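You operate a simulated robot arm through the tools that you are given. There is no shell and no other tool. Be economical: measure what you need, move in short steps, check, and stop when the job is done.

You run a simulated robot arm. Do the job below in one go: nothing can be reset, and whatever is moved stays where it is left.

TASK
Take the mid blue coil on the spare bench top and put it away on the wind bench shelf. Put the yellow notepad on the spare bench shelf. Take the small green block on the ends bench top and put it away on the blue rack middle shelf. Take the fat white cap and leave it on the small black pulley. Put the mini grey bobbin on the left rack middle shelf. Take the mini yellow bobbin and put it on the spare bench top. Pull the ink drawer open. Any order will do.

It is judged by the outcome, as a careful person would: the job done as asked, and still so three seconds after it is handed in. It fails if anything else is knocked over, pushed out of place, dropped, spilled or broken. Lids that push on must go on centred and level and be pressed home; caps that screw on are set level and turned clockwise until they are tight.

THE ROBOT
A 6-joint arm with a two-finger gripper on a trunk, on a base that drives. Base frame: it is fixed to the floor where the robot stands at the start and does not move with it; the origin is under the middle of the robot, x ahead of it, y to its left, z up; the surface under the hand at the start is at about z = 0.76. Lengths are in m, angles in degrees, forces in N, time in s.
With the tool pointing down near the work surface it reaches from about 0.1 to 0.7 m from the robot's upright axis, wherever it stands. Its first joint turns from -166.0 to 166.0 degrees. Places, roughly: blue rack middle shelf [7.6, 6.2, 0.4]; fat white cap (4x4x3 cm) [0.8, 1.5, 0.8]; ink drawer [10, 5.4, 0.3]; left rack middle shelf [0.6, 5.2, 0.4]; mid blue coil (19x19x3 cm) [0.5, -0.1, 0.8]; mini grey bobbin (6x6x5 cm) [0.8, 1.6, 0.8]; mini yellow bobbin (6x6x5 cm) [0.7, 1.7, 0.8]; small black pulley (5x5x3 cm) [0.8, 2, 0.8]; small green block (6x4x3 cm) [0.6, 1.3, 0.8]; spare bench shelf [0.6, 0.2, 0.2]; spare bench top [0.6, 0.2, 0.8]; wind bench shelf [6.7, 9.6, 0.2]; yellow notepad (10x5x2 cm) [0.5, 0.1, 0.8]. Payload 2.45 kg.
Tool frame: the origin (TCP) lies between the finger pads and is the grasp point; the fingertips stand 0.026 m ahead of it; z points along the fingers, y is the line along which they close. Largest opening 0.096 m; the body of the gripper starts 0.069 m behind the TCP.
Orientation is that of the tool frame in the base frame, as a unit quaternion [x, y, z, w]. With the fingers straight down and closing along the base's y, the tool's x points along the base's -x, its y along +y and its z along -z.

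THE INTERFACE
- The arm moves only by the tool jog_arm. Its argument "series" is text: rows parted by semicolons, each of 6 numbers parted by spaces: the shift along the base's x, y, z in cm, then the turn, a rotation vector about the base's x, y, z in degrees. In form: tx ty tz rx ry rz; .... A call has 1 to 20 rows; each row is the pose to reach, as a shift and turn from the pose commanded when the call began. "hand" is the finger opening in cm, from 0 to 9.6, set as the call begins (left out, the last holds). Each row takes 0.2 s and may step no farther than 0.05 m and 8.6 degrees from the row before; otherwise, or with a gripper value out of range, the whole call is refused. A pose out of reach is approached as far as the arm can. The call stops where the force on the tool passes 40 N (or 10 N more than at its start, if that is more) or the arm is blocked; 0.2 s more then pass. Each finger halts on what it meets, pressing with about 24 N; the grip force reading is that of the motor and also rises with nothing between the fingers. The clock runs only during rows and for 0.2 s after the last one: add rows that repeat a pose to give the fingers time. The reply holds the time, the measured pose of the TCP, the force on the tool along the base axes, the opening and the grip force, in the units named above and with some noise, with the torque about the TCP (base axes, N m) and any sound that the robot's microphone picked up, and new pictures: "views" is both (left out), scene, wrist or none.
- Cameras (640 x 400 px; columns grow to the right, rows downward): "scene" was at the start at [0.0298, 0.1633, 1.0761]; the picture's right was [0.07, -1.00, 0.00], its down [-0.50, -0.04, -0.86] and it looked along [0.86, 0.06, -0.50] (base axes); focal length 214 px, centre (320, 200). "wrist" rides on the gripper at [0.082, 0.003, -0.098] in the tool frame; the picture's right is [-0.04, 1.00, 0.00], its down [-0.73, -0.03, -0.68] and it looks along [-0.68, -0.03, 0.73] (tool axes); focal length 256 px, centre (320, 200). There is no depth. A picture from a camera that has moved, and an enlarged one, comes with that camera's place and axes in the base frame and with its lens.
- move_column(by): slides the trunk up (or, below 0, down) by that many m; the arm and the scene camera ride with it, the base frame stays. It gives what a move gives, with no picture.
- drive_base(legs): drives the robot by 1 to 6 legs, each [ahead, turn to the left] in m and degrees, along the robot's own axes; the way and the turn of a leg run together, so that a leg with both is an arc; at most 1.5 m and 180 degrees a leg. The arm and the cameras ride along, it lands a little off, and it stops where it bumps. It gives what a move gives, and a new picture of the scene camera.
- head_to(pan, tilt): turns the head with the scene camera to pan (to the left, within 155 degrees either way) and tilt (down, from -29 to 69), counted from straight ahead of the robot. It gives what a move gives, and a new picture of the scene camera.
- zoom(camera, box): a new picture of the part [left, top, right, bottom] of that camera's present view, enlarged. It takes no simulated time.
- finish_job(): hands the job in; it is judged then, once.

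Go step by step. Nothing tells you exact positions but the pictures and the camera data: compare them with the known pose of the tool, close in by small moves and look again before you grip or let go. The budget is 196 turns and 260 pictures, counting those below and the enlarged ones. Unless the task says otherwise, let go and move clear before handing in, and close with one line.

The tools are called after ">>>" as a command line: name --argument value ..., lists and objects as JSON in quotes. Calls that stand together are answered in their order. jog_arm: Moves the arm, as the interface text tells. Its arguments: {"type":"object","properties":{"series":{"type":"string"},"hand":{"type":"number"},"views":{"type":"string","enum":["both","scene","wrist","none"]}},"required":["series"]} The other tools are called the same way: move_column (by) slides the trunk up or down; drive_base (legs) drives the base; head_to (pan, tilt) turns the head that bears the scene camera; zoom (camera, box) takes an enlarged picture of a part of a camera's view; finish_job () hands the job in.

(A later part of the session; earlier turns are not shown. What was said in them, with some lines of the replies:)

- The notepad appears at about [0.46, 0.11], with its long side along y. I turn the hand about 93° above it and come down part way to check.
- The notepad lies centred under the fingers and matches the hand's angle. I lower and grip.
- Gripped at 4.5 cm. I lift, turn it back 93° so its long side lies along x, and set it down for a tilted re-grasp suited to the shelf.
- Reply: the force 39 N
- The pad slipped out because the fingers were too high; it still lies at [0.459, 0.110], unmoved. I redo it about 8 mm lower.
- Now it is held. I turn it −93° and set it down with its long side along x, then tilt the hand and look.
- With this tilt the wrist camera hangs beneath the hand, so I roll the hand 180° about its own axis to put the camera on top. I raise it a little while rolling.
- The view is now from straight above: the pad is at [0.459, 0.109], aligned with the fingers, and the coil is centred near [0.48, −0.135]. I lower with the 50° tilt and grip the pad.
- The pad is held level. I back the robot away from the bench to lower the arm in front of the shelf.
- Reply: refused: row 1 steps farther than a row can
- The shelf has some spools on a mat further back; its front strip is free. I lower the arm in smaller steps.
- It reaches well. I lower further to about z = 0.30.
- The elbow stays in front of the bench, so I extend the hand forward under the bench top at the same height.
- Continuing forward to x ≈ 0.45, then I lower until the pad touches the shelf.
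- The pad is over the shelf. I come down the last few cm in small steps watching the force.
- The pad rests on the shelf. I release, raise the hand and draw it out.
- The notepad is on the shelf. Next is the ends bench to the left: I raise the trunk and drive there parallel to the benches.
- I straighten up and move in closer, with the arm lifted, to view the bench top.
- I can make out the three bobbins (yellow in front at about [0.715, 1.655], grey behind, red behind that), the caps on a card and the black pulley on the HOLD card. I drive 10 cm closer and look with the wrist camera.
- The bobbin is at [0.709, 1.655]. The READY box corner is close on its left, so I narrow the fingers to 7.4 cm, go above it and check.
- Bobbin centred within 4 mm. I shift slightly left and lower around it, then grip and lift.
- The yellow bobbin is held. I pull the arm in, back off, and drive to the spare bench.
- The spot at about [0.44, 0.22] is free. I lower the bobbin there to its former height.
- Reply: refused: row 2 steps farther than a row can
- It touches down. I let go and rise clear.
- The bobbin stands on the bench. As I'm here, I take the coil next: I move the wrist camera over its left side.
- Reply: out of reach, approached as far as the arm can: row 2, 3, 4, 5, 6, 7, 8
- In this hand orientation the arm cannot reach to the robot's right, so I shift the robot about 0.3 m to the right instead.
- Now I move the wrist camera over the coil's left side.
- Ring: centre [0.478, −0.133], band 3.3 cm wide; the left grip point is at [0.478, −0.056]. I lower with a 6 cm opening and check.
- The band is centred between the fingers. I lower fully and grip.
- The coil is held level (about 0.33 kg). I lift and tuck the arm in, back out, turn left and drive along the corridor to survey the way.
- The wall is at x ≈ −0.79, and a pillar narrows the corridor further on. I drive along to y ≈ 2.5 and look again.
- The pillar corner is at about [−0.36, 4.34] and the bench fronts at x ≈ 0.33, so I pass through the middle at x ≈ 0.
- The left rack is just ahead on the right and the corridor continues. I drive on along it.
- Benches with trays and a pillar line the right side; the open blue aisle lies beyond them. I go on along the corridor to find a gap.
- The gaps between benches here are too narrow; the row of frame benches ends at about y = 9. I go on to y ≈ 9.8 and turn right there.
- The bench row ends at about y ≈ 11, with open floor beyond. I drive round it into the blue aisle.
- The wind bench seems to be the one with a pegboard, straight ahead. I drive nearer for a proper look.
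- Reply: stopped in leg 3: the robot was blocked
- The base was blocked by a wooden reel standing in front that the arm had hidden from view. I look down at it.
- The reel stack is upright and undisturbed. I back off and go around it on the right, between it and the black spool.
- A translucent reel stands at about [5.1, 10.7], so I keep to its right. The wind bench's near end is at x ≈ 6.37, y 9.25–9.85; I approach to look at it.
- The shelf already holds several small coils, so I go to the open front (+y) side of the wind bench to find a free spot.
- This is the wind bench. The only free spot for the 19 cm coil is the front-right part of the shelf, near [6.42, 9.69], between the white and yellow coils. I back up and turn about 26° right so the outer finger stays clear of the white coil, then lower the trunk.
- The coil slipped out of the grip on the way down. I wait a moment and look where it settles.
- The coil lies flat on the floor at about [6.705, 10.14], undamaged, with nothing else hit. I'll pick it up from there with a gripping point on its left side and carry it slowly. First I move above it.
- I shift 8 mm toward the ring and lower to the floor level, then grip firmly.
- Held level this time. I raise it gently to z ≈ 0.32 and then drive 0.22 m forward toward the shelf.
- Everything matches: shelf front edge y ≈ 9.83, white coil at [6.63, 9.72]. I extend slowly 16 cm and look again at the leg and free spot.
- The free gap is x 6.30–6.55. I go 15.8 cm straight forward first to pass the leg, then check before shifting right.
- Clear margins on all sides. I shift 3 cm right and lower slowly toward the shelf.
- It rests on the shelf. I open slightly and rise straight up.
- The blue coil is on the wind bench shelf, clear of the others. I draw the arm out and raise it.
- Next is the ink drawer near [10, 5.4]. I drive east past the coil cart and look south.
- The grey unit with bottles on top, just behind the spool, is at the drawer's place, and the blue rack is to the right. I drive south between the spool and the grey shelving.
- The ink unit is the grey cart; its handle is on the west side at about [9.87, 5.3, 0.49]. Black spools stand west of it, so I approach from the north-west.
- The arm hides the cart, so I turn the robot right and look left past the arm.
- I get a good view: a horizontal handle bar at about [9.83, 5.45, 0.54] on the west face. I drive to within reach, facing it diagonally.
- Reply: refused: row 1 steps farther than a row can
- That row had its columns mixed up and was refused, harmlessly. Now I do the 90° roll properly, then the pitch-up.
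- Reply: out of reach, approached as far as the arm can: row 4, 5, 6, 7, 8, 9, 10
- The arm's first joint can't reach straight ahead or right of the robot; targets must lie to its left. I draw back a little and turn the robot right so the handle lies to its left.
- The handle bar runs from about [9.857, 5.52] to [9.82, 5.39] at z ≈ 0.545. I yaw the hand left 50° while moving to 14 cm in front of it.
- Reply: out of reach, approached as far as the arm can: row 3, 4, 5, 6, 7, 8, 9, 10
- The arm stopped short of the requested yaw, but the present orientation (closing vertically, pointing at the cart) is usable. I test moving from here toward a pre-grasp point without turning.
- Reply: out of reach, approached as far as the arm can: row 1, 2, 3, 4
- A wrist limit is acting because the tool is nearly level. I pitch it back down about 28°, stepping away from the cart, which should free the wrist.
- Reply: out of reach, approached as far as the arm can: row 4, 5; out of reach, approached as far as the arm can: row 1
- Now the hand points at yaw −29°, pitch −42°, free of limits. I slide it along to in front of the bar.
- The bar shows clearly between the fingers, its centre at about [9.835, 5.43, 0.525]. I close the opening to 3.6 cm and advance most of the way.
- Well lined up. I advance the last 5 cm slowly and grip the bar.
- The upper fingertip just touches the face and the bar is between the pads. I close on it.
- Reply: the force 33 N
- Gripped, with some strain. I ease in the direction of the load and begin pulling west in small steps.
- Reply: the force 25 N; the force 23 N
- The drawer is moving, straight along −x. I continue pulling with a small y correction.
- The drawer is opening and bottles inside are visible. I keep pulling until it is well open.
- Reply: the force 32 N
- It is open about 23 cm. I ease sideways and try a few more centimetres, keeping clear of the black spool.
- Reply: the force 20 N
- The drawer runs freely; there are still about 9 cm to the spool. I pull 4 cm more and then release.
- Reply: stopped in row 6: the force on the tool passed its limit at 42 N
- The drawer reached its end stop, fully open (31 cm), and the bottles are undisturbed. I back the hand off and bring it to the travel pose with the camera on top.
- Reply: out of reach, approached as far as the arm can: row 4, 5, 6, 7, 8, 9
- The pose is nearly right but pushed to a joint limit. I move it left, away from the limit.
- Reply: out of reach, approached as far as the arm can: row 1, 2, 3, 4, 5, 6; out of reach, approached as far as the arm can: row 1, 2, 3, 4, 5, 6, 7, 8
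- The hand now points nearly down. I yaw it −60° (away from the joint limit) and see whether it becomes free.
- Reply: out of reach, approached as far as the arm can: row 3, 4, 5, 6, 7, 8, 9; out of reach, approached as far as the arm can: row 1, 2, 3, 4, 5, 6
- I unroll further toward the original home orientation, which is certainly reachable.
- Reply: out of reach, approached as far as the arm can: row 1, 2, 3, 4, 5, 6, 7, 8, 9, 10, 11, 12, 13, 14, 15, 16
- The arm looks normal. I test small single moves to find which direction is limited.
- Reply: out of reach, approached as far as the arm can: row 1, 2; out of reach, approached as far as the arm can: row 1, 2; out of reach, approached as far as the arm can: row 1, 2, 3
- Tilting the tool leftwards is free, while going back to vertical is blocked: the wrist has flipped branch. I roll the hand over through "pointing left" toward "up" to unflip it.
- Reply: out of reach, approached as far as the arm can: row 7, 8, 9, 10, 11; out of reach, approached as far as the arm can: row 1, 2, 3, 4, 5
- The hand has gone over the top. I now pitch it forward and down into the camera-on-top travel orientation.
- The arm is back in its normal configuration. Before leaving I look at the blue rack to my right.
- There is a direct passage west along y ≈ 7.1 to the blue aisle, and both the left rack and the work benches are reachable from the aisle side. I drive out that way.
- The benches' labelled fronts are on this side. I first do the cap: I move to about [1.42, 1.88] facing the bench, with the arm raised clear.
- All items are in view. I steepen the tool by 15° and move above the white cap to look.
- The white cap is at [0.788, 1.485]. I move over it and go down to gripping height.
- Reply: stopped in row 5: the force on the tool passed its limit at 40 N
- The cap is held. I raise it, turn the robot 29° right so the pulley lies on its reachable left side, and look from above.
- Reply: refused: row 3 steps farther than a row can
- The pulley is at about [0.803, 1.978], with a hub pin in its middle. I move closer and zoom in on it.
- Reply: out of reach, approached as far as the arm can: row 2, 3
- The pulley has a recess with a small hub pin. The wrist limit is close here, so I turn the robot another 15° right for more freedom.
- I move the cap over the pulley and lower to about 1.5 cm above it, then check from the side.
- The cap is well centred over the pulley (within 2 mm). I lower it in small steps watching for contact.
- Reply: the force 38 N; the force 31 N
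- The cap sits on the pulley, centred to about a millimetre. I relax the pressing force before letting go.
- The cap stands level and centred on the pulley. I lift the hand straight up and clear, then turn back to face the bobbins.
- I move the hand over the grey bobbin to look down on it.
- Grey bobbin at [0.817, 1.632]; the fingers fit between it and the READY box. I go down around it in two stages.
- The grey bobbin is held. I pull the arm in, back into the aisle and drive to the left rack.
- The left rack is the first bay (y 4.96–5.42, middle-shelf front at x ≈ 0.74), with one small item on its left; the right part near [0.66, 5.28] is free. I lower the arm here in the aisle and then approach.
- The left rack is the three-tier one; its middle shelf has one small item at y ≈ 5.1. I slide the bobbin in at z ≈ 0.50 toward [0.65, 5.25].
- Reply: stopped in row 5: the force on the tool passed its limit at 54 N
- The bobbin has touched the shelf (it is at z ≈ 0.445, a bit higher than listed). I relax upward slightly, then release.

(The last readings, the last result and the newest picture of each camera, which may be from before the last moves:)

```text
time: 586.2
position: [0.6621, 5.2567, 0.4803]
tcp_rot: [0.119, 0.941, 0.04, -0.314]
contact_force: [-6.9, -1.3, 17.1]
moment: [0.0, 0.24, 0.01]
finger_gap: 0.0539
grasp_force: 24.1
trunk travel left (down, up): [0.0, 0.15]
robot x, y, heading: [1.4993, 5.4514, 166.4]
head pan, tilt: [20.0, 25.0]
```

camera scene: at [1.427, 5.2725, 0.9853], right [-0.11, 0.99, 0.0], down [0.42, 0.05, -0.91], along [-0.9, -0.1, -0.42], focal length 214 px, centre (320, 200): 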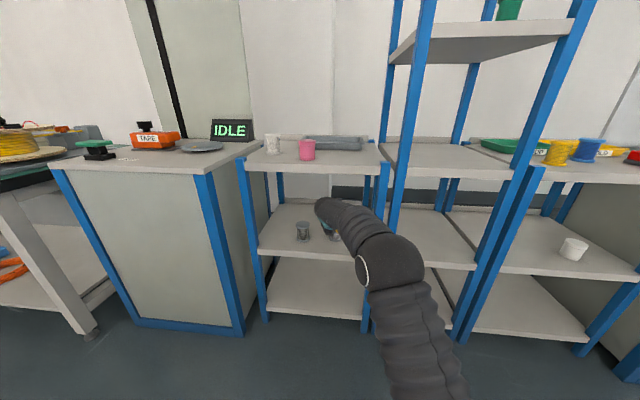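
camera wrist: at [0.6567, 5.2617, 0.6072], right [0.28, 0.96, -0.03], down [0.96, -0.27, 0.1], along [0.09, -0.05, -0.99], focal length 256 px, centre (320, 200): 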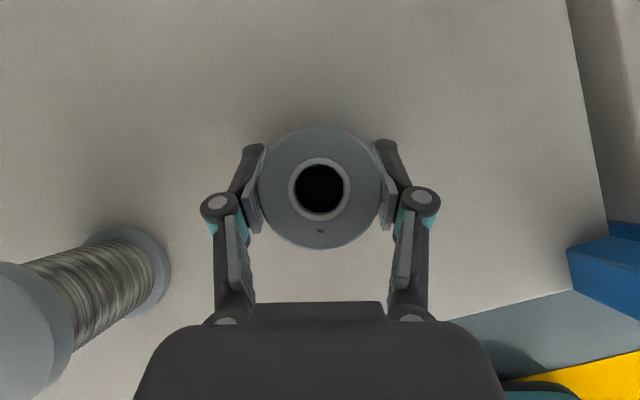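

>>> jog_arm --series "0 0 0.15 0 0 0; 0 0 0.15 0 0 0" --views "none"

>>> jog_arm --series "0 0 0 0 0 0; 0 0 0 0 0 0; 0 0 0 0 0 0; 0 0 0.5 0 0 0; 0 0 2.5 0 0 0; 0 0 4.5 0 0 0; 0 0 6.5 0 0 0; 0 0 6.5 0 0 0" --hand 7 --views "wrist"

```text
time: 586.8
position: [0.6617, 5.2577, 0.482]
tcp_rot: [0.119, 0.942, 0.04, -0.313]
contact_force: [-4.3, -3.9, 13.0]
moment: [-0.11, 0.45, 0.05]
finger_gap: 0.0538
grasp_force: 24.3
trunk travel left (down, up): [0.0, 0.15]
robot x, y, heading: [1.4989, 5.4531, 166.4]
head pan, tilt: [20.0, 25.0]
```

```text
time: 588.6
position: [0.6629, 5.2562, 0.5462]
tcp_rot: [0.118, 0.941, 0.04, -0.313]
contact_force: [-0.3, -0.1, 0.9]
moment: [0.0, 0.0, 0.0]
finger_gap: 0.07
grasp_force: 0.1
trunk travel left (down, up): [0.0, 0.15]
robot x, y, heading: [1.4987, 5.4551, 166.0]
head pan, tilt: [20.0, 25.0]
camera wrist: at [0.6577, 5.2607, 0.6736], right [0.28, 0.96, -0.02], down [0.96, -0.28, 0.1], along [0.09, -0.05, -0.99], focal length 256 px, centre (320, 200)
```

wrist: 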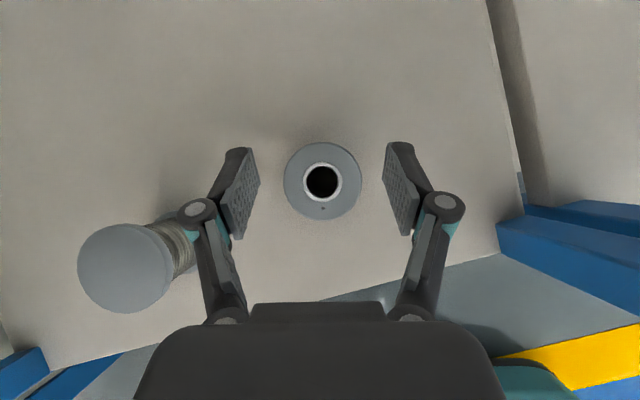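

The bobbin stands on the middle shelf. I withdraw the hand straight out and raise the arm.

>>> jog_arm --series "4 1.1 0 0 0 0; 8 2.2 0 0 0 0; 12 3.3 0 0 0 0; 16 4.4 0 0 0 0; 20 5.5 0 0 0 0; 24 6.6 0 0 0 0; 28 7.7 0 0 0 0; 30 8 4 0 0 0; 30 8 8 0 0 0; 30 8 12 0 0 0; 30 8 16 0 0 0; 30 8 20 0 0 0; 30 8 24 0 0 0; 30 8 28 0 0 0; 30 8 28 0 0 0" --views "scene"

>>> move_column --by 0.12

```text
time: 591.8
position: [0.9612, 5.3393, 0.8246]
tcp_rot: [0.118, 0.942, 0.04, -0.313]
contact_force: [0.3, 0.1, 0.0]
moment: [0.0, 0.01, 0.03]
finger_gap: 0.0699
grasp_force: 0.0
trunk travel left (down, up): [0.0, 0.15]
robot x, y, heading: [1.491, 5.4471, 166.2]
head pan, tilt: [20.0, 25.0]
camera scene: at [1.4263, 5.2724, 0.985], right [-0.11, 0.99, 0.0], down [0.42, 0.05, -0.91], along [-0.9, -0.1, -0.42], focal length 214 px, centre (320, 200)
```

scene: 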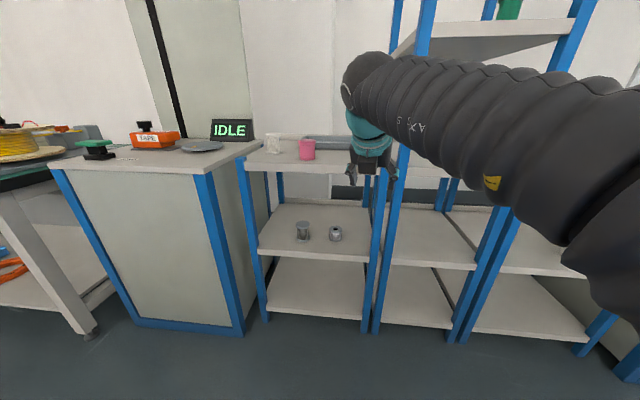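

```text
time: 593.3
position: [0.9619, 5.339, 0.9438]
tcp_rot: [0.118, 0.942, 0.04, -0.313]
contact_force: [-0.1, -0.4, 1.1]
moment: [0.02, -0.01, 0.0]
finger_gap: 0.0699
grasp_force: 0.0
trunk travel left (down, up): [-0.12, 0.03]
robot x, y, heading: [1.4977, 5.4538, 166.1]
head pan, tilt: [20.0, 25.0]
```

Both bobbins now rest as intended. Last item: the green block. I drive back to the ends bench.

>>> drive_base --legs '[[-0.35, 0], [0, 103], [1.5, 0], [1.5, 0], [0.75, 0], [0, -90]]'

```text
time: 621.6
position: [1.5616, 1.3403, 0.9437]
tcp_rot: [-0.037, 0.948, -0.012, -0.315]
contact_force: [0.8, 0.7, -0.6]
moment: [0.03, 0.03, 0.02]
finger_gap: 0.0701
grasp_force: 0.2
trunk travel left (down, up): [-0.12, 0.03]
robot x, y, heading: [2.0333, 1.6212, -175.0]
head pan, tilt: [20.0, 25.0]
camera scene: at [2.0228, 1.427, 1.105], right [-0.42, 0.91, 0.0], down [0.38, 0.18, -0.91], along [-0.82, -0.38, -0.42], focal length 214 px, centre (320, 200)
```

scene: 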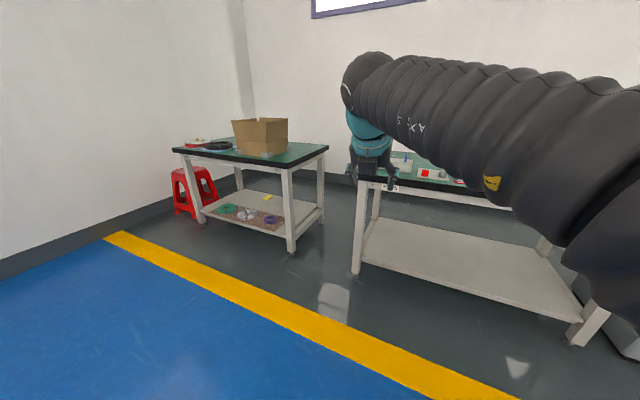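

>>> drive_base --legs '[[0, -5], [0.65, 0]]'

>>> jog_arm --series "-4 -1 1 0 0 0; -8 -2 1 0 0 0; -12 -3.5 0 0 0 0; -16 -5 0 0 0 0; -20 -6 0 0 0 0; -20 -6 0 0 0 0" --hand 8.5 --views "wrist"

```text
time: 625.7
position: [0.8949, 1.369, 0.9435]
tcp_rot: [-0.003, 0.949, 0.0, -0.315]
contact_force: [0.1, -0.2, -0.4]
moment: [0.01, -0.02, 0.0]
finger_gap: 0.07
grasp_force: 0.0
trunk travel left (down, up): [-0.12, 0.03]
robot x, y, heading: [1.3873, 1.6094, -178.9]
head pan, tilt: [20.0, 25.0]
camera scene: at [1.3614, 1.4225, 1.105], right [-0.36, 0.93, 0.0], down [0.39, 0.15, -0.91], along [-0.85, -0.32, -0.42], focal length 214 px, centre (320, 200)
```

scene: 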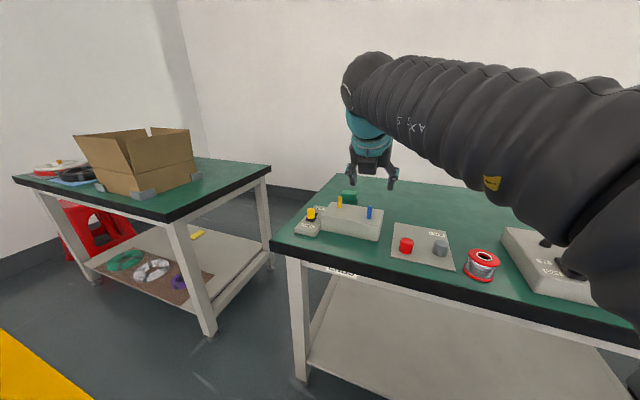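

```text
time: 627.1
position: [0.6959, 1.3082, 0.9449]
tcp_rot: [-0.003, 0.949, 0.0, -0.315]
contact_force: [-0.9, 0.1, 0.7]
moment: [0.01, 0.01, -0.04]
finger_gap: 0.0852
grasp_force: 0.0
trunk travel left (down, up): [-0.12, 0.03]
robot x, y, heading: [1.3886, 1.6121, -179.1]
head pan, tilt: [20.0, 25.0]
camera wrist: at [0.6893, 1.311, 1.0713], right [0.03, 1.0, -0.02], down [0.99, -0.02, 0.1], along [0.1, -0.02, -0.99], focal length 256 px, centre (320, 200)
```

wrist: 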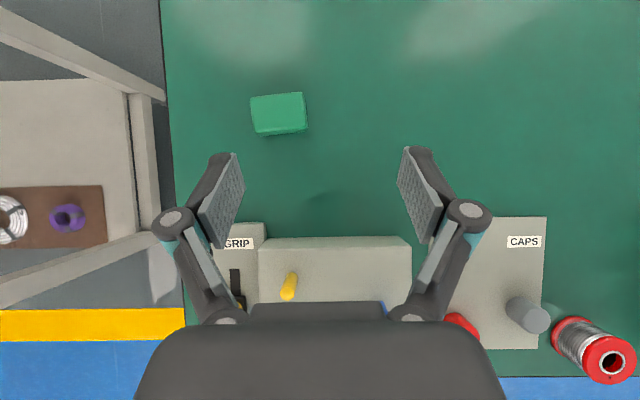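

The block is at about [0.624, 1.262], its long side nearly along y. I move over it, turn 4.6°, and go down part way.

>>> jog_arm --series "-3 -2 -1 0 0 2; -6 -4 -3 0 0 4.6; -7.3 -4.6 -6 0 0 4.6; -7.3 -4.6 -9.5 0 0 4.6; -7.3 -4.6 -9.5 0 0 4.6" --views "wrist"

```text
time: 628.3
position: [0.6226, 1.2631, 0.8496]
tcp_rot: [-0.039, 0.947, -0.01, -0.318]
contact_force: [-0.8, 0.0, 0.2]
moment: [-0.01, 0.02, -0.03]
finger_gap: 0.0846
grasp_force: 0.1
out of reach, approached as far as the arm can: row 1, 2, 3
trunk travel left (down, up): [-0.12, 0.03]
robot x, y, heading: [1.3862, 1.6124, -179.3]
head pan, tilt: [20.0, 25.0]
camera wrist: at [0.6168, 1.2657, 0.9758], right [-0.05, 1.0, -0.02], down [0.99, 0.05, 0.1], along [0.1, -0.01, -0.99], focal length 256 px, centre (320, 200)
```

wrist: 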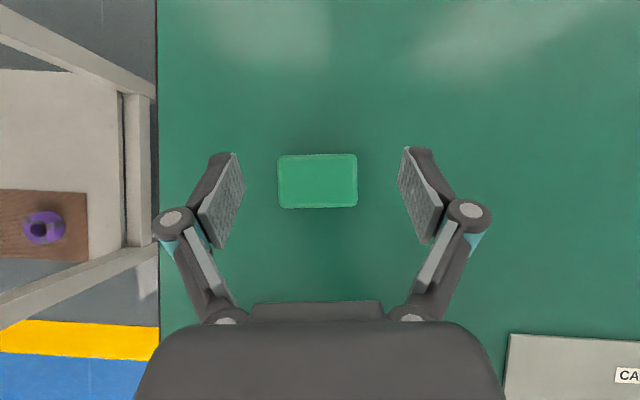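

Perfectly centred and aligned. I lower and grip the block.

>>> jog_arm --series "0 0 -2.5 0 0 0; 0 0 -4.7 0 0 0; 0 0 -5.8 0 0 0; 0 0 -5.8 0 0 0" --views "none"

>>> jog_arm --series "0 0 0 0 0 0; 0 0 0 0 0 0; 0 0 0 0 0 0; 0 0 0 0 0 0" --hand 0 --views "none"

>>> jog_arm --series "0 0 1 0 0 0; 0 0 4 0 0 0; 1 0 8 0 0 0; 3 0 12 0 0 0; 5 0 15 0 0 0; 9 0 16 0 0 0; 9 0 16 0 0 0" --views "wrist"

```text
time: 629.3
position: [0.6226, 1.2626, 0.793]
tcp_rot: [-0.041, 0.948, -0.013, -0.315]
contact_force: [0.7, 0.0, -0.8]
moment: [-0.01, 0.01, 0.01]
finger_gap: 0.0848
grasp_force: 0.1
trunk travel left (down, up): [-0.12, 0.03]
robot x, y, heading: [1.3837, 1.6153, -179.3]
head pan, tilt: [20.0, 25.0]
```

```text
time: 630.3
position: [0.622, 1.2621, 0.7912]
tcp_rot: [-0.041, 0.948, -0.013, -0.316]
contact_force: [1.1, -0.2, 3.6]
moment: [-0.16, 0.0, 0.01]
finger_gap: 0.0592
grasp_force: 24.1
trunk travel left (down, up): [-0.12, 0.03]
robot x, y, heading: [1.3848, 1.6143, -179.0]
head pan, tilt: [20.0, 25.0]
```

```text
time: 631.9
position: [0.7116, 1.2605, 0.9525]
tcp_rot: [-0.042, 0.948, -0.013, -0.315]
contact_force: [0.3, -0.1, 0.2]
moment: [-0.03, 0.02, -0.02]
finger_gap: 0.059
grasp_force: 24.2
out of reach, approached as far as the arm can: row 4, 5
trunk travel left (down, up): [-0.12, 0.03]
robot x, y, heading: [1.3882, 1.6081, -179.1]
head pan, tilt: [20.0, 25.0]
camera wrist: at [0.7052, 1.2622, 1.0801], right [-0.05, 1.0, -0.02], down [0.99, 0.06, 0.1], along [0.11, -0.02, -0.99], focal length 256 px, centre (320, 200)
```

wrist: 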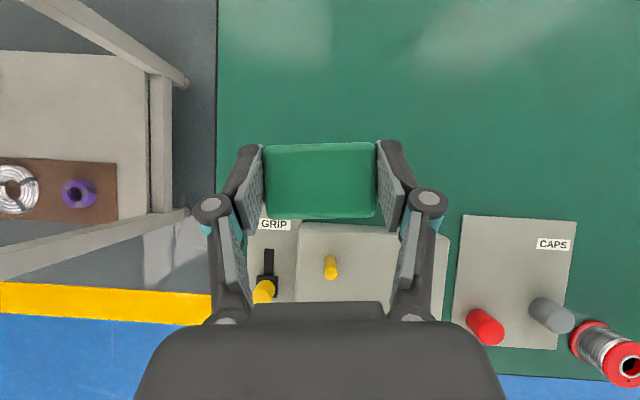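

The green block is held. I pull the arm in and drive to the blue rack via the aisle and the y ≈ 7 passage.

>>> jog_arm --series "4 0.5 1 0 0 0; 8 1 2 0 0 0; 12 1.5 2 0 0 0; 16 2 2 0 0 0; 19 2 2 0 0 0; 19 2 2 0 0 0" --views "none"

>>> drive_base --legs '[[-0.7, 0], [0, -91], [1.5, 0], [1.5, 0], [1.5, 0]]'

```text
time: 633.3
position: [0.895, 1.2484, 1.051]
tcp_rot: [-0.036, 0.955, -0.002, -0.295]
contact_force: [2.2, 0.6, 0.6]
moment: [-0.07, 0.08, 0.05]
finger_gap: 0.0593
grasp_force: 23.6
out of reach, approached as far as the arm can: row 1, 2, 3, 4, 5, 6
trunk travel left (down, up): [-0.12, 0.03]
robot x, y, heading: [1.3823, 1.611, -179.4]
head pan, tilt: [20.0, 25.0]
```

```text
time: 662.2
position: [1.7514, 6.6256, 1.0484]
tcp_rot: [0.658, 0.693, 0.211, -0.205]
contact_force: [0.0, -0.4, -0.7]
moment: [0.01, -0.03, 0.02]
finger_gap: 0.0594
grasp_force: 23.9
trunk travel left (down, up): [-0.12, 0.03]
robot x, y, heading: [2.1059, 6.1208, 89.3]
head pan, tilt: [20.0, 25.0]
camera scene: at [1.9163, 6.1519, 1.105], right [0.94, 0.33, 0.0], down [0.14, -0.4, -0.91], along [-0.3, 0.85, -0.42], focal length 214 px, centre (320, 200)
```

scene: 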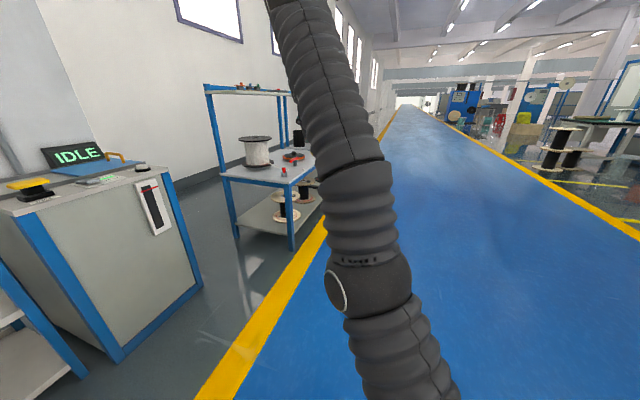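

The arm was left in an odd posture by the last move. I bring it toward the usual carrying pose and check.

>>> jog_arm --series "2.5 -0.5 -1.5 0 0 0; 5 -1 -3 0 0 0; 7.5 -1.5 -5 0 0 0; 10 -2 -7 0 0 0; 12.5 -3 -9 0 0 0; 14 -3.5 -10 0 0 0; 14 -3.5 -10 0 0 0" --views "both"

```text
time: 663.8
position: [1.8194, 6.658, 1.0624]
tcp_rot: [0.658, 0.695, 0.208, -0.201]
contact_force: [0.3, -0.8, -0.3]
moment: [0.02, -0.04, 0.01]
finger_gap: 0.0595
grasp_force: 24.2
out of reach, approached as far as the arm can: row 1, 2, 3, 4, 5, 6, 7
trunk travel left (down, up): [-0.12, 0.03]
robot x, y, heading: [2.1074, 6.1212, 89.3]
head pan, tilt: [20.0, 25.0]
camera scene: at [1.9163, 6.152, 1.105], right [0.94, 0.33, 0.0], down [0.14, -0.4, -0.91], along [-0.3, 0.85, -0.42], focal length 214 px, centre (320, 200)
camera wrist: at [1.8194, 6.6719, 1.1882], right [1.0, 0.01, 0.0], down [0.01, -0.99, 0.16], along [0.0, -0.16, -0.99], focal length 256 px, centre (320, 200)
```

scene: 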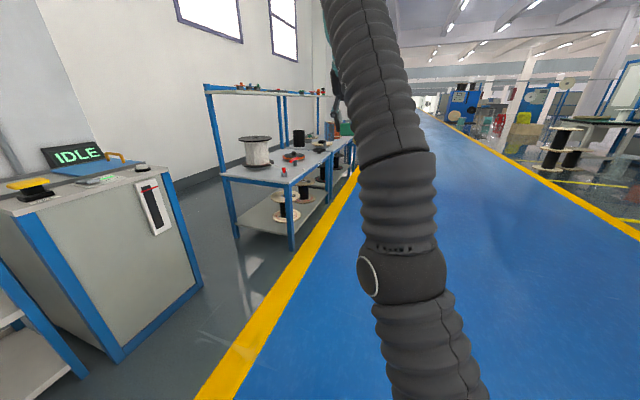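
wrist: 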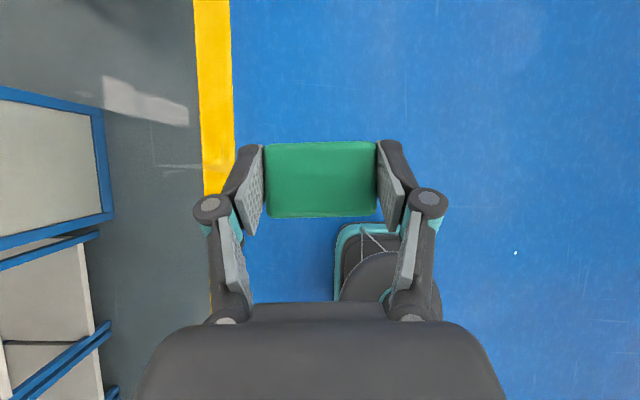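

The elbow has flipped to "down". I extend the arm forward fully over the empty aisle, sweep downward and draw back in, to get it to the elbow-up posture again.

>>> jog_arm --series "0 4 0 0 0 0; 0 8 0 0 0 0; 0 12 0 0 0 0; 0 16 0 0 0 0; 0 20 0 0 0 0; 0 24 0 0 0 0; 0 28 0 0 0 0; 0 32 0 0 0 0; 0 36 0 0 0 0; 0 40 0 0 0 0; 0 40 -4 0 0 0; 0 40 -8 0 0 0; 0 40 -12 0 0 0; 0 40 -16 0 0 0; 0 40 -20 0 0 0; 0 40 -24 0 0 0; 0 40 -28 0 0 0; 0 37 -28 0 0 0; 0 34 -28 0 0 0; 0 31 -28 0 0 0" --views "both"

```text
time: 668.0
position: [1.8297, 6.9578, 0.7685]
tcp_rot: [0.659, 0.687, 0.231, -0.2]
contact_force: [0.3, 0.0, -0.9]
moment: [-0.05, 0.03, 0.0]
finger_gap: 0.0593
grasp_force: 24.2
out of reach, approached as far as the arm can: row 1, 2, 3, 4, 5, 6, 7, 8, 9, 10, 11, 12, 13, 14, 15, 16, 17, 18, 19, 20
trunk travel left (down, up): [-0.12, 0.03]
robot x, y, heading: [2.1055, 6.1251, 89.5]
head pan, tilt: [20.0, 25.0]
camera scene: at [1.9163, 6.152, 1.105], right [0.94, 0.33, 0.0], down [0.14, -0.4, -0.91], along [-0.3, 0.85, -0.42], focal length 214 px, centre (320, 200)
camera wrist: at [1.8264, 6.9679, 0.8955], right [1.0, -0.01, 0.03], down [-0.01, -0.99, 0.12], along [0.03, -0.12, -0.99], focal length 256 px, centre (320, 200)
```

scene: 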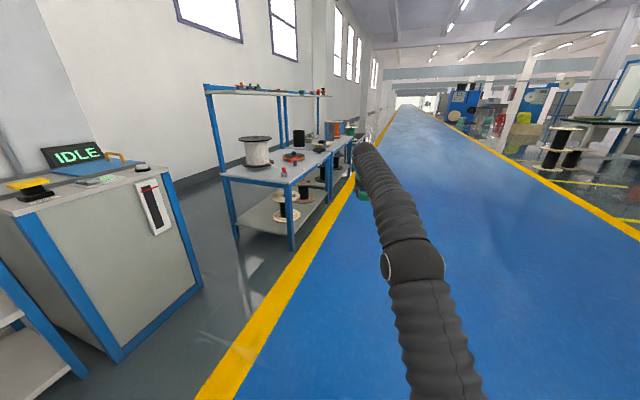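
wrist: 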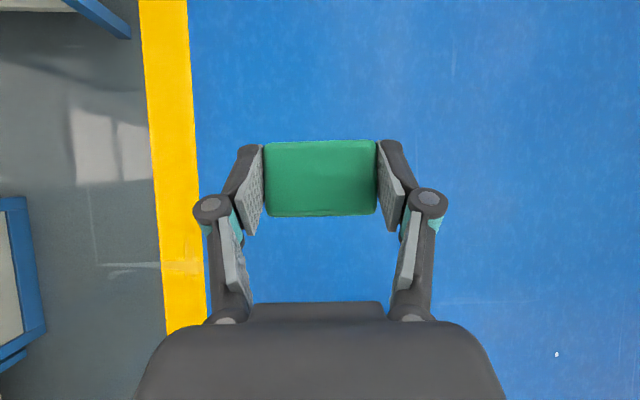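

>>> jog_arm --series "0 0 -4 0 0 0; 0 0 -8 0 0 0; 0 0 -12 0 0 0; 0 -2 -16 0 0 0; 0 -4 -20 0 0 0; 0 -7 -22 0 0 0; 0 -10 -22 0 0 0; 0 -13 -22 0 0 0; 0 -13 -22 0 0 0" --views "scene"

```text
time: 670.0
position: [1.8309, 6.8272, 0.5511]
tcp_rot: [0.657, 0.694, 0.209, -0.206]
contact_force: [-0.3, -0.6, -0.6]
moment: [-0.02, 0.04, -0.01]
finger_gap: 0.0593
grasp_force: 23.7
out of reach, approached as far as the arm can: row 1, 2
trunk travel left (down, up): [-0.12, 0.03]
robot x, y, heading: [2.1036, 6.1205, 89.5]
head pan, tilt: [20.0, 25.0]
camera scene: at [1.9163, 6.152, 1.105], right [0.94, 0.33, 0.0], down [0.14, -0.4, -0.91], along [-0.3, 0.85, -0.42], focal length 214 px, centre (320, 200)
```

scene: 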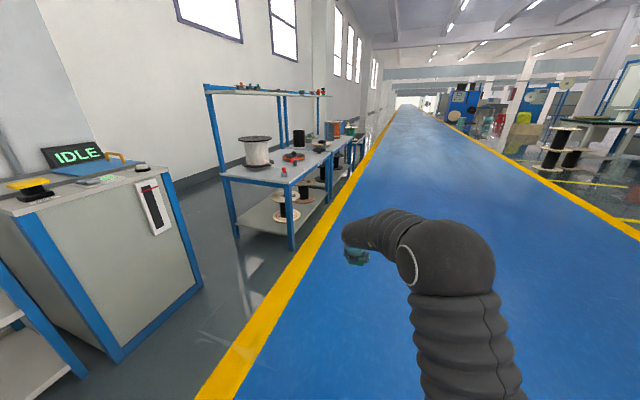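

Elbow-up again, with the block still gripped. I bring it to carrying height and drive on to the blue rack.

>>> jog_arm --series "0 -3 3 0 0 0; 0 -6 6 0 0 0; 0 -9 9 0 0 0; 0 -12 12 0 0 0; 0 -15 15 0 0 0; 0 -18 18 0 0 0; 0 -20 22 0 0 0; 0 -20 26 0 0 0; 0 -20 26 0 0 0" --views "none"

>>> drive_base --legs '[[1.0, 0], [0, -90], [1.5, 0], [1.5, 0], [1.5, 0]]'

>>> head_to --pan 10 --tilt 20

```text
time: 672.0
position: [1.8299, 6.6281, 0.8107]
tcp_rot: [0.657, 0.694, 0.209, -0.205]
contact_force: [0.0, 0.5, 0.3]
moment: [0.0, -0.01, 0.04]
finger_gap: 0.0593
grasp_force: 24.3
trunk travel left (down, up): [-0.12, 0.03]
robot x, y, heading: [2.1033, 6.1262, 89.7]
head pan, tilt: [20.0, 25.0]
```

```text
time: 702.0
position: [7.0913, 7.5119, 0.8114]
tcp_rot: [0.954, 0.05, 0.294, -0.004]
contact_force: [0.3, -0.4, -0.2]
moment: [0.01, 0.0, -0.01]
finger_gap: 0.0592
grasp_force: 23.6
trunk travel left (down, up): [-0.12, 0.03]
robot x, y, heading: [6.601, 7.2126, 2.4]
head pan, tilt: [20.0, 25.0]
camera scene: at [6.6198, 7.4023, 1.105], right [0.38, -0.93, 0.0], down [-0.39, -0.16, -0.91], along [0.84, 0.34, -0.42], focal length 214 px, centre (320, 200)
```

scene: 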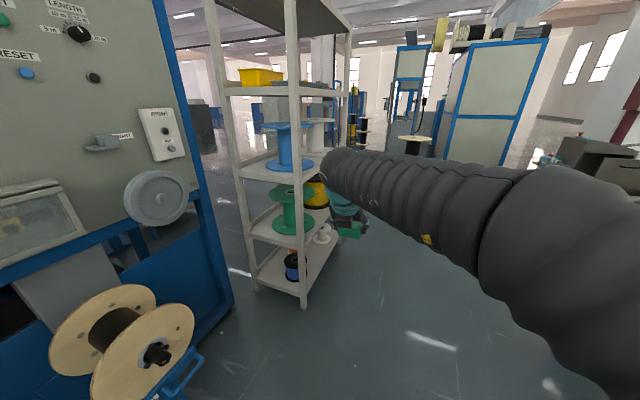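

```text
time: 702.7
position: [7.0915, 7.5123, 0.8103]
tcp_rot: [0.954, 0.049, 0.294, -0.004]
contact_force: [0.2, 0.9, -0.2]
moment: [0.01, 0.03, -0.02]
finger_gap: 0.059
grasp_force: 24.3
trunk travel left (down, up): [-0.12, 0.03]
robot x, y, heading: [6.6021, 7.2137, 2.4]
head pan, tilt: [10.0, 20.0]
camera scene: at [6.6255, 7.3872, 1.1131], right [0.21, -0.98, 0.0], down [-0.33, -0.07, -0.94], along [0.92, 0.2, -0.34], focal length 214 px, centre (320, 200)
```

scene: 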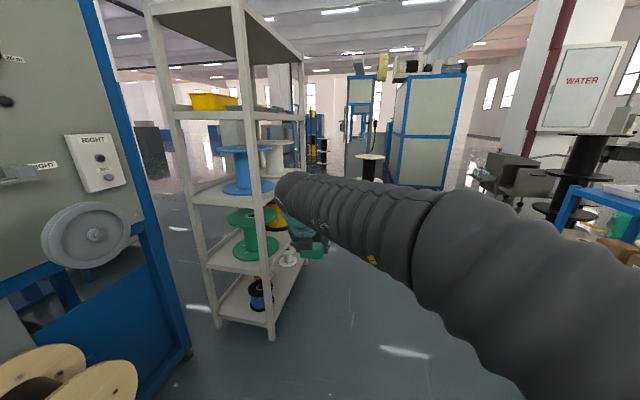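

>>> drive_base --legs '[[0, -5], [0.9, 0], [0, -85]]'

>>> head_to --pan 20 --tilt 40

```text
time: 711.6
position: [7.828, 6.6757, 0.8114]
tcp_rot: [0.709, -0.641, 0.211, 0.206]
contact_force: [0.6, 0.0, -0.3]
moment: [0.02, 0.01, -0.02]
finger_gap: 0.0591
grasp_force: 23.9
trunk travel left (down, up): [-0.12, 0.03]
robot x, y, heading: [7.5287, 7.1647, -88.0]
head pan, tilt: [10.0, 20.0]
camera scene: at [7.704, 7.1396, 1.1131], right [-0.98, -0.21, 0.0], down [-0.07, 0.33, -0.94], along [0.2, -0.92, -0.34], focal length 214 px, centre (320, 200)
```

scene: 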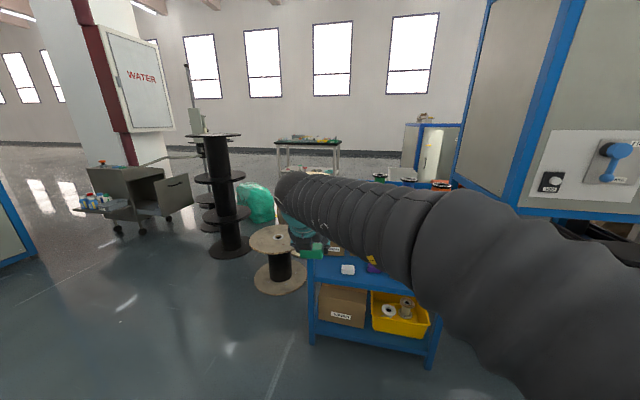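

```text
time: 712.5
position: [7.8281, 6.674, 0.811]
tcp_rot: [0.709, -0.64, 0.211, 0.206]
contact_force: [0.7, 0.9, -1.3]
moment: [0.02, -0.02, 0.0]
finger_gap: 0.0591
grasp_force: 24.0
trunk travel left (down, up): [-0.12, 0.03]
robot x, y, heading: [7.5335, 7.1644, -87.9]
head pan, tilt: [20.0, 40.0]
camera scene: at [7.7164, 7.1519, 1.0818], right [-0.93, -0.38, 0.0], down [-0.24, 0.59, -0.77], along [0.29, -0.71, -0.64], focal length 214 px, centre (320, 200)
```

scene: 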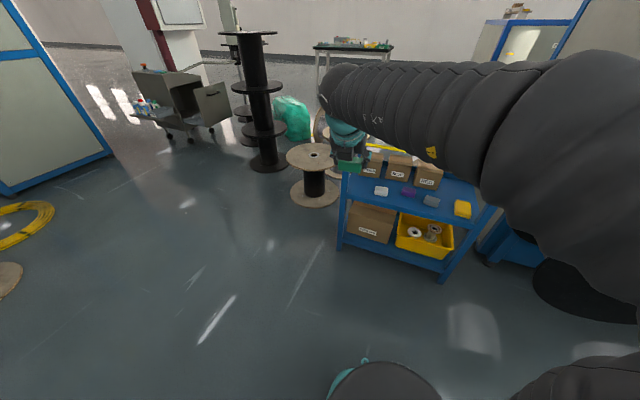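

The blue rack faces me; its middle shelf has small boxes at the back and coloured blocks in front. I zoom in for a free spot.

>>> zoom --camera "scene" --box '[320, 130, 496, 240]'

```text
3.64 times, centred on (408, 185) of scene
camera zoom: at [7.7164, 7.1519, 1.0818], right [-0.93, -0.38, 0.0], down [-0.24, 0.59, -0.77], along [0.29, -0.71, -0.64], focal length 780 px, centre (0, 254)
```

zoom: 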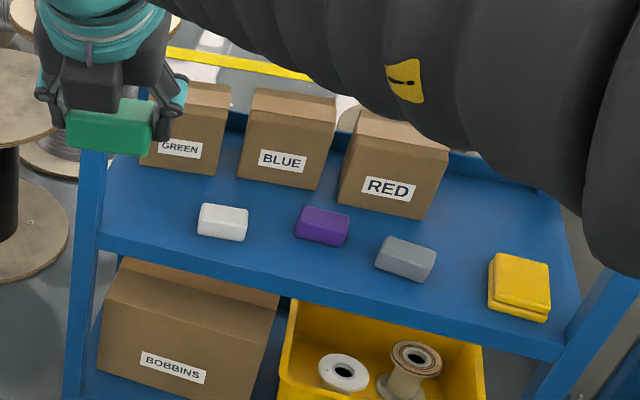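

I choose the free area just behind the white block, around [7.775, 6.15] in front of the GREEN/BLUE boxes. I lower the arm out here, turn right slightly and approach.

>>> move_column --by -0.12

>>> jog_arm --series "0 1 -3 0 0 0; 0 2 -6 0 0 0; 0 3 -9 0 0 0; 0 4 -12 0 0 0; 0 4 -14 0 0 0; 0 4 -14 0 0 0" --views "none"

>>> drive_base --legs '[[0, -17], [0.2, 0]]'

>>> head_to --pan 35 --tilt 35

```text
time: 714.0
position: [7.8272, 6.6733, 0.6907]
tcp_rot: [0.709, -0.64, 0.211, 0.205]
contact_force: [-0.1, 0.0, -1.4]
moment: [0.01, 0.02, 0.02]
finger_gap: 0.0593
grasp_force: 24.0
trunk travel left (down, up): [0.0, 0.15]
robot x, y, heading: [7.5269, 7.161, -87.8]
head pan, tilt: [20.0, 40.0]
```

```text
time: 715.4
position: [7.8295, 6.7154, 0.551]
tcp_rot: [0.71, -0.64, 0.211, 0.205]
contact_force: [0.1, -0.3, -1.2]
moment: [-0.03, -0.03, -0.02]
finger_gap: 0.0594
grasp_force: 24.0
trunk travel left (down, up): [0.0, 0.15]
robot x, y, heading: [7.5322, 7.1659, -87.7]
head pan, tilt: [20.0, 40.0]
```

```text
time: 717.9
position: [7.6246, 6.4505, 0.5505]
tcp_rot: [-0.603, 0.742, -0.177, -0.235]
contact_force: [0.8, -0.6, -0.2]
moment: [-0.01, 0.02, -0.01]
finger_gap: 0.0589
grasp_force: 24.1
trunk travel left (down, up): [0.0, 0.15]
robot x, y, heading: [7.4756, 6.969, -105.4]
head pan, tilt: [20.0, 40.0]
camera scene: at [7.6509, 6.901, 0.9617], right [-1.0, -0.08, 0.0], down [-0.05, 0.64, -0.77], along [0.06, -0.76, -0.64], focal length 214 px, centre (320, 200)
```

scene: 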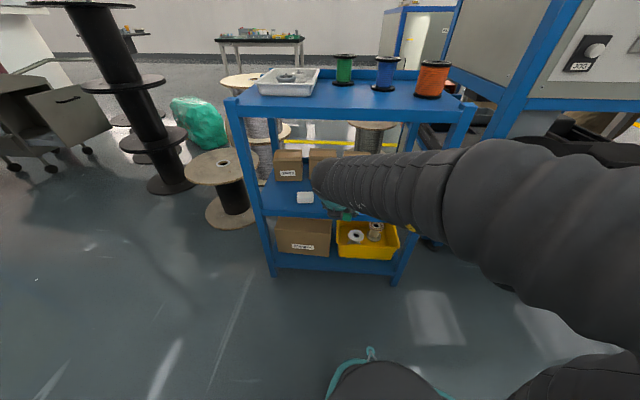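

```text
time: 718.7
position: [7.6254, 6.4508, 0.5521]
tcp_rot: [-0.602, 0.742, -0.177, -0.236]
contact_force: [-0.2, 0.2, -0.8]
moment: [-0.01, -0.02, 0.03]
finger_gap: 0.0589
grasp_force: 24.3
trunk travel left (down, up): [0.0, 0.15]
robot x, y, heading: [7.4773, 6.9709, -105.6]
head pan, tilt: [35.0, 35.0]
camera scene: at [7.6736, 6.9028, 0.9692], right [-0.94, -0.33, 0.0], down [-0.19, 0.54, -0.82], along [0.27, -0.77, -0.57], focal length 214 px, centre (320, 200)
```

scene: 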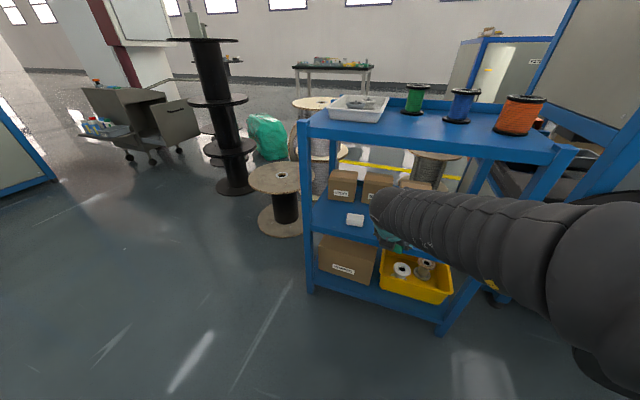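

The top shelf's front edge limits how deep the tilted hand may go, so the spot at the shelf's left front, beside the white block, is better. I move the hand there for a look from above.

>>> jog_arm --series "3 0 -0.5 0 0 2; 6 0 -1 0 0 4; 9 0 -1.5 0 0 6; 12 -1 -2 0 0 8; 15 -2 -2.5 0 0 10; 18 -4 -3 0 0 10; 19 -7 -3 0 0 10; 19 -9 -3 0 0 10; 19 -9 -3 0 0 10" --views "both"

```text
time: 720.7
position: [7.8156, 6.3593, 0.5212]
tcp_rot: [-0.665, 0.686, -0.197, -0.22]
contact_force: [0.3, 0.2, -1.0]
moment: [0.01, -0.01, 0.03]
finger_gap: 0.0594
grasp_force: 24.2
trunk travel left (down, up): [0.0, 0.15]
robot x, y, heading: [7.4744, 6.9715, -105.7]
head pan, tilt: [35.0, 35.0]
camera scene: at [7.6738, 6.9028, 0.9692], right [-0.94, -0.33, 0.0], down [-0.19, 0.54, -0.82], along [0.27, -0.77, -0.57], focal length 214 px, centre (320, 200)
camera wrist: at [7.815, 6.347, 0.6477], right [-1.0, 0.07, 0.0], down [0.07, 0.99, 0.15], along [0.01, 0.15, -0.99], focal length 256 px, centre (320, 200)
```

scene: 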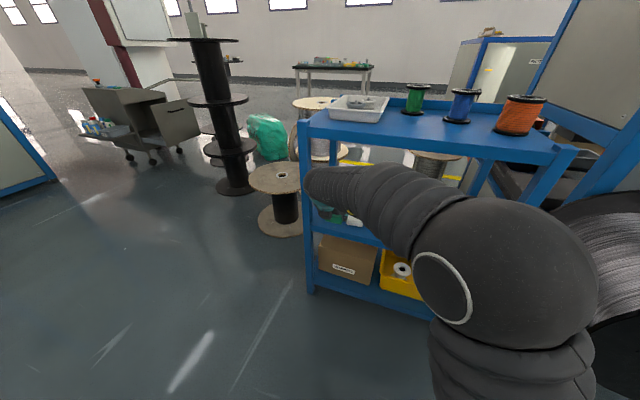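
wrist: 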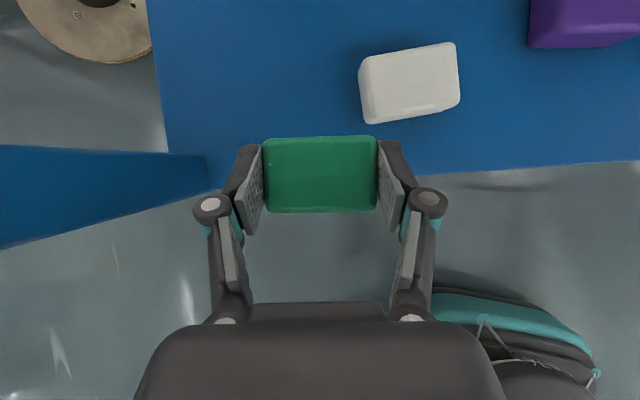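

The free strip is x 7.78–7.92 beside the white block. I go to x ≈ 7.853, y ≈ 6.29 and lower partway.

>>> jog_arm --series "2 0 0 0 0 0; 3.7 0 0 0 0 0; 3.7 -3.5 0 0 0 0; 3.7 -6.9 0 0 0 0; 3.7 -6.9 -2 0 0 0; 3.7 -6.9 -4 0 0 0; 3.7 -6.9 -5.5 0 0 0; 3.7 -6.9 -5.5 0 0 0" --views "both"

```text
time: 722.4
position: [7.8498, 6.2924, 0.4755]
tcp_rot: [-0.662, 0.686, -0.205, -0.22]
contact_force: [-3.1, 2.2, 15.5]
moment: [0.15, -0.19, 0.03]
finger_gap: 0.0593
grasp_force: 24.4
trunk travel left (down, up): [0.0, 0.15]
robot x, y, heading: [7.4785, 6.9673, -105.7]
head pan, tilt: [35.0, 35.0]
stopped in row 8: the force on the tool passed its limit at 43 N (the readings are from after the stop); the commanded pose is now the measured one
camera scene: at [7.6732, 6.9034, 0.9694], right [-0.94, -0.33, 0.0], down [-0.19, 0.54, -0.82], along [0.27, -0.77, -0.57], focal length 214 px, centre (320, 200)
camera wrist: at [7.8486, 6.2816, 0.6024], right [-1.0, 0.07, -0.01], down [0.07, 0.99, 0.14], along [0.02, 0.13, -0.99], focal length 256 px, centre (320, 200)
```

scene: 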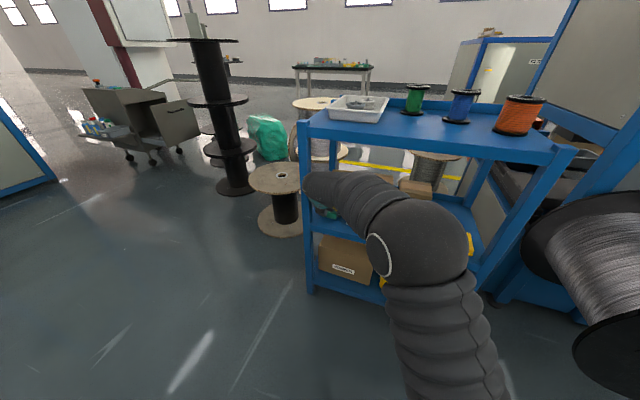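
wrist: 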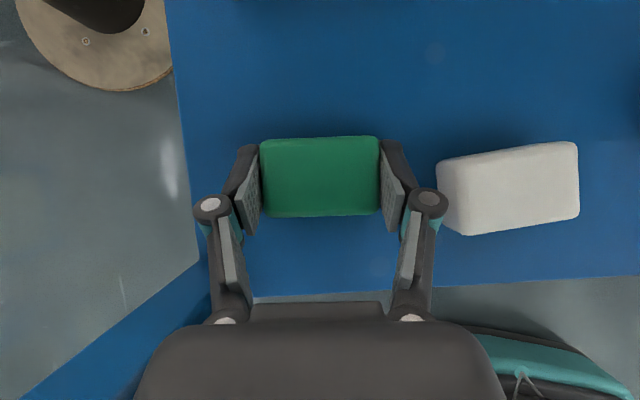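

The block touches the shelf at z ≈ 0.445. The white block is about 1 cm from the right finger, so I ease up, shift 6 mm left, and set down again.

>>> jog_arm --series "0 0 0.5 0 0 0; 0.6 0 0.5 0 0 0; 0.6 0 0.3 0 0 0; 0.6 0 0.3 0 0 0" --views "none"

```text
time: 723.4
position: [7.8574, 6.2928, 0.4762]
tcp_rot: [-0.663, 0.687, -0.202, -0.22]
contact_force: [-0.6, 2.4, 4.3]
moment: [0.04, -0.21, 0.08]
finger_gap: 0.0592
grasp_force: 24.4
trunk travel left (down, up): [0.0, 0.15]
robot x, y, heading: [7.4737, 6.9705, -105.6]
head pan, tilt: [35.0, 35.0]
```

Light contact of about 4 N. I open just enough and rise.

>>> jog_arm --series "0 0 0 0 0 0; 0 0 0 0 0 0; 0 0 1 0 0 0; 0 0 2.5 0 0 0; 0 0 4 0 0 0; 0 2 5 0 0 0; 0 2 5 0 0 0" --hand 6.8 --views "wrist"

```text
time: 725.0
position: [7.8573, 6.3122, 0.5281]
tcp_rot: [-0.662, 0.687, -0.202, -0.221]
contact_force: [-5.2, -9.9, 2.9]
moment: [0.3, -0.32, -0.26]
finger_gap: 0.0652
grasp_force: 0.0
trunk travel left (down, up): [0.0, 0.15]
robot x, y, heading: [7.4748, 6.9747, -105.4]
head pan, tilt: [35.0, 35.0]
camera wrist: at [7.8548, 6.3008, 0.6542], right [-1.0, 0.07, -0.01], down [0.07, 0.99, 0.14], along [0.02, 0.14, -0.99], focal length 256 px, centre (320, 200)
```

wrist: 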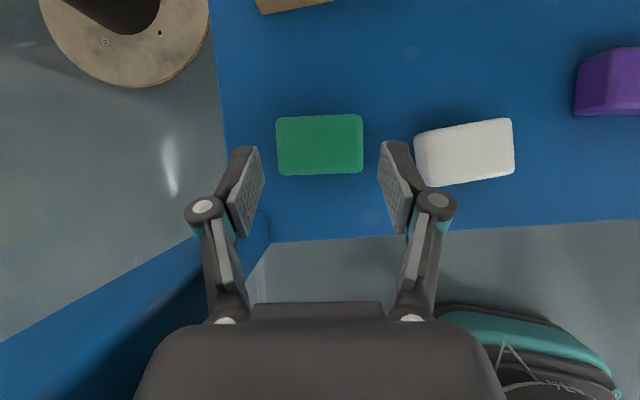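

The block is placed. The left finger is brushing the rack post on the way out, so I step forward again, narrow the hand and move right before withdrawing.

>>> jog_arm --series "0 -1.5 0.5 0 0 0; -1 -1.5 1 0 0 0; -2.2 -1.5 1 0 0 0; -2.2 -1.5 1 0 0 0; -2.2 -1.5 1 0 0 0" --hand 3 --views "wrist"

```text
time: 726.2
position: [7.835, 6.2971, 0.5363]
tcp_rot: [-0.663, 0.687, -0.202, -0.22]
contact_force: [-0.6, 0.4, -0.3]
moment: [-0.02, -0.02, 0.01]
finger_gap: 0.03
grasp_force: 0.0
trunk travel left (down, up): [0.0, 0.15]
robot x, y, heading: [7.4799, 6.9736, -105.5]
head pan, tilt: [35.0, 35.0]
camera wrist: at [7.8331, 6.2861, 0.6624], right [-1.0, 0.07, -0.01], down [0.07, 0.99, 0.14], along [0.02, 0.14, -0.99], focal length 256 px, centre (320, 200)
```

wrist: 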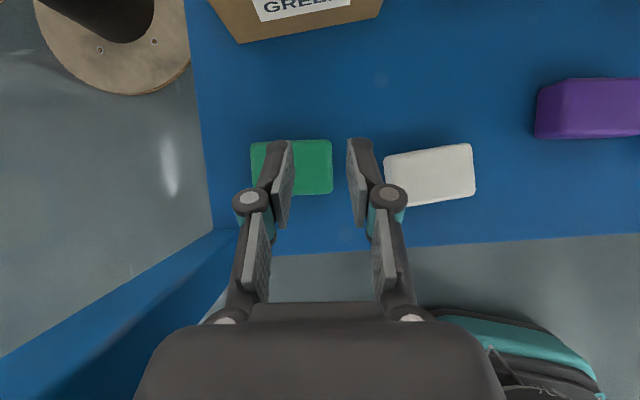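

Free again, and both blocks are undisturbed. I withdraw straight out and up.

>>> jog_arm --series "-1 2.5 0 0 0 0; -2.5 6 0 0 0 0; -4 10 0 0 0 0; -5.5 14 0 0 0 0; -7 18 0 0 0 0; -8 22 0 0 0 0; -9 25 3 0 0 0; -10 27 6 0 0 0; -10 28 10 0 0 0; -10 28 10 0 0 0" --views "scene"

>>> zoom --camera "scene" --box '[280, 70, 600, 270]'

```text
time: 728.4
position: [7.734, 6.5743, 0.6356]
tcp_rot: [-0.663, 0.687, -0.201, -0.22]
contact_force: [0.4, -0.3, -0.2]
moment: [0.01, 0.02, 0.0]
finger_gap: 0.03
grasp_force: 0.0
trunk travel left (down, up): [0.0, 0.15]
robot x, y, heading: [7.4811, 6.9706, -105.5]
head pan, tilt: [35.0, 35.0]
camera scene: at [7.6736, 6.9028, 0.9692], right [-0.94, -0.33, 0.0], down [-0.19, 0.54, -0.82], along [0.27, -0.77, -0.57], focal length 214 px, centre (320, 200)
```

scene: 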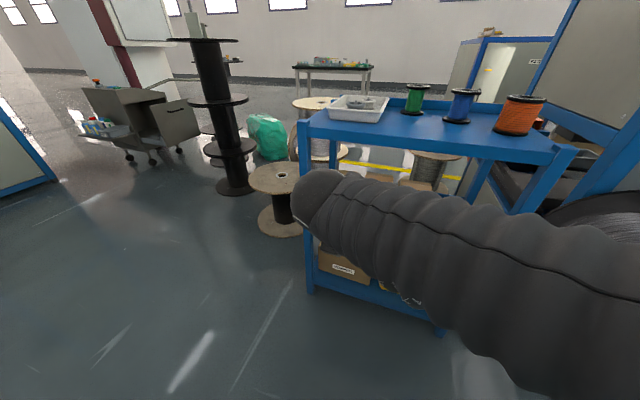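

```text
2.00 times, centred on (440, 170) of scene
camera zoom: at [7.6736, 6.9028, 0.9692], right [-0.94, -0.33, 0.0], down [-0.19, 0.54, -0.82], along [0.27, -0.77, -0.57], focal length 429 px, centre (80, 260)
```

zoom: 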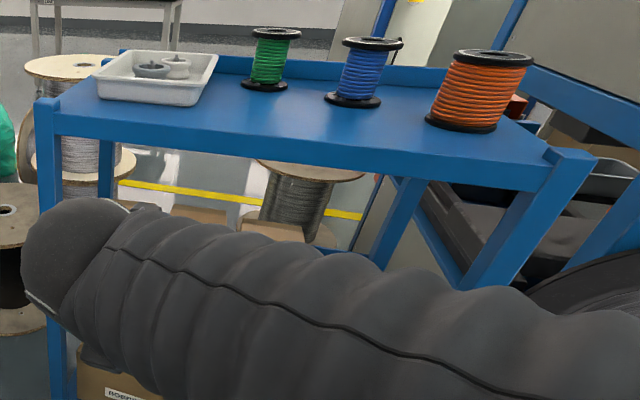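

The rack is undisturbed and the ink drawer still stands open in the background. I back the robot off a little and hand in.

>>> drive_base --legs '[[-0.2, 0]]'

>>> finish_job

```text
time: 730.0
position: [7.7877, 6.7667, 0.6346]
tcp_rot: [-0.664, 0.686, -0.202, -0.22]
contact_force: [0.0, 0.5, 0.3]
moment: [0.03, 0.02, -0.05]
finger_gap: 0.0298
grasp_force: 0.1
trunk travel left (down, up): [0.0, 0.15]
robot x, y, heading: [7.5345, 7.1589, -105.3]
head pan, tilt: [35.0, 35.0]
camera scene: at [7.7268, 7.095, 0.9692], right [-0.94, -0.33, 0.0], down [-0.19, 0.54, -0.82], along [0.27, -0.77, -0.57], focal length 214 px, centre (320, 200)
```

scene: 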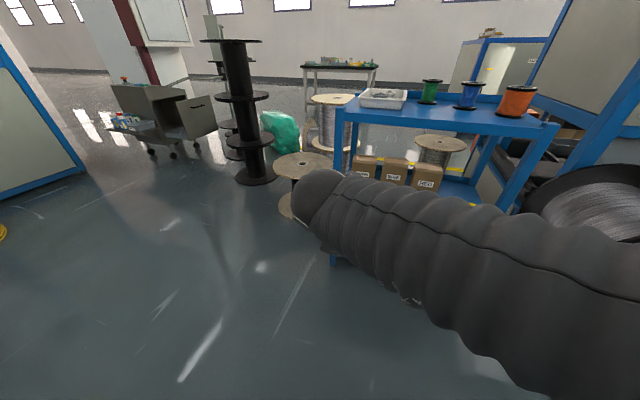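

```text
The job is handed in.
```

All seven jobs are done and handed in; on the way the blue coil slipped onto the floor once before it was shelved, the base bumped a wooden reel stack that stayed upright, and a finger brushed the blue rack post.
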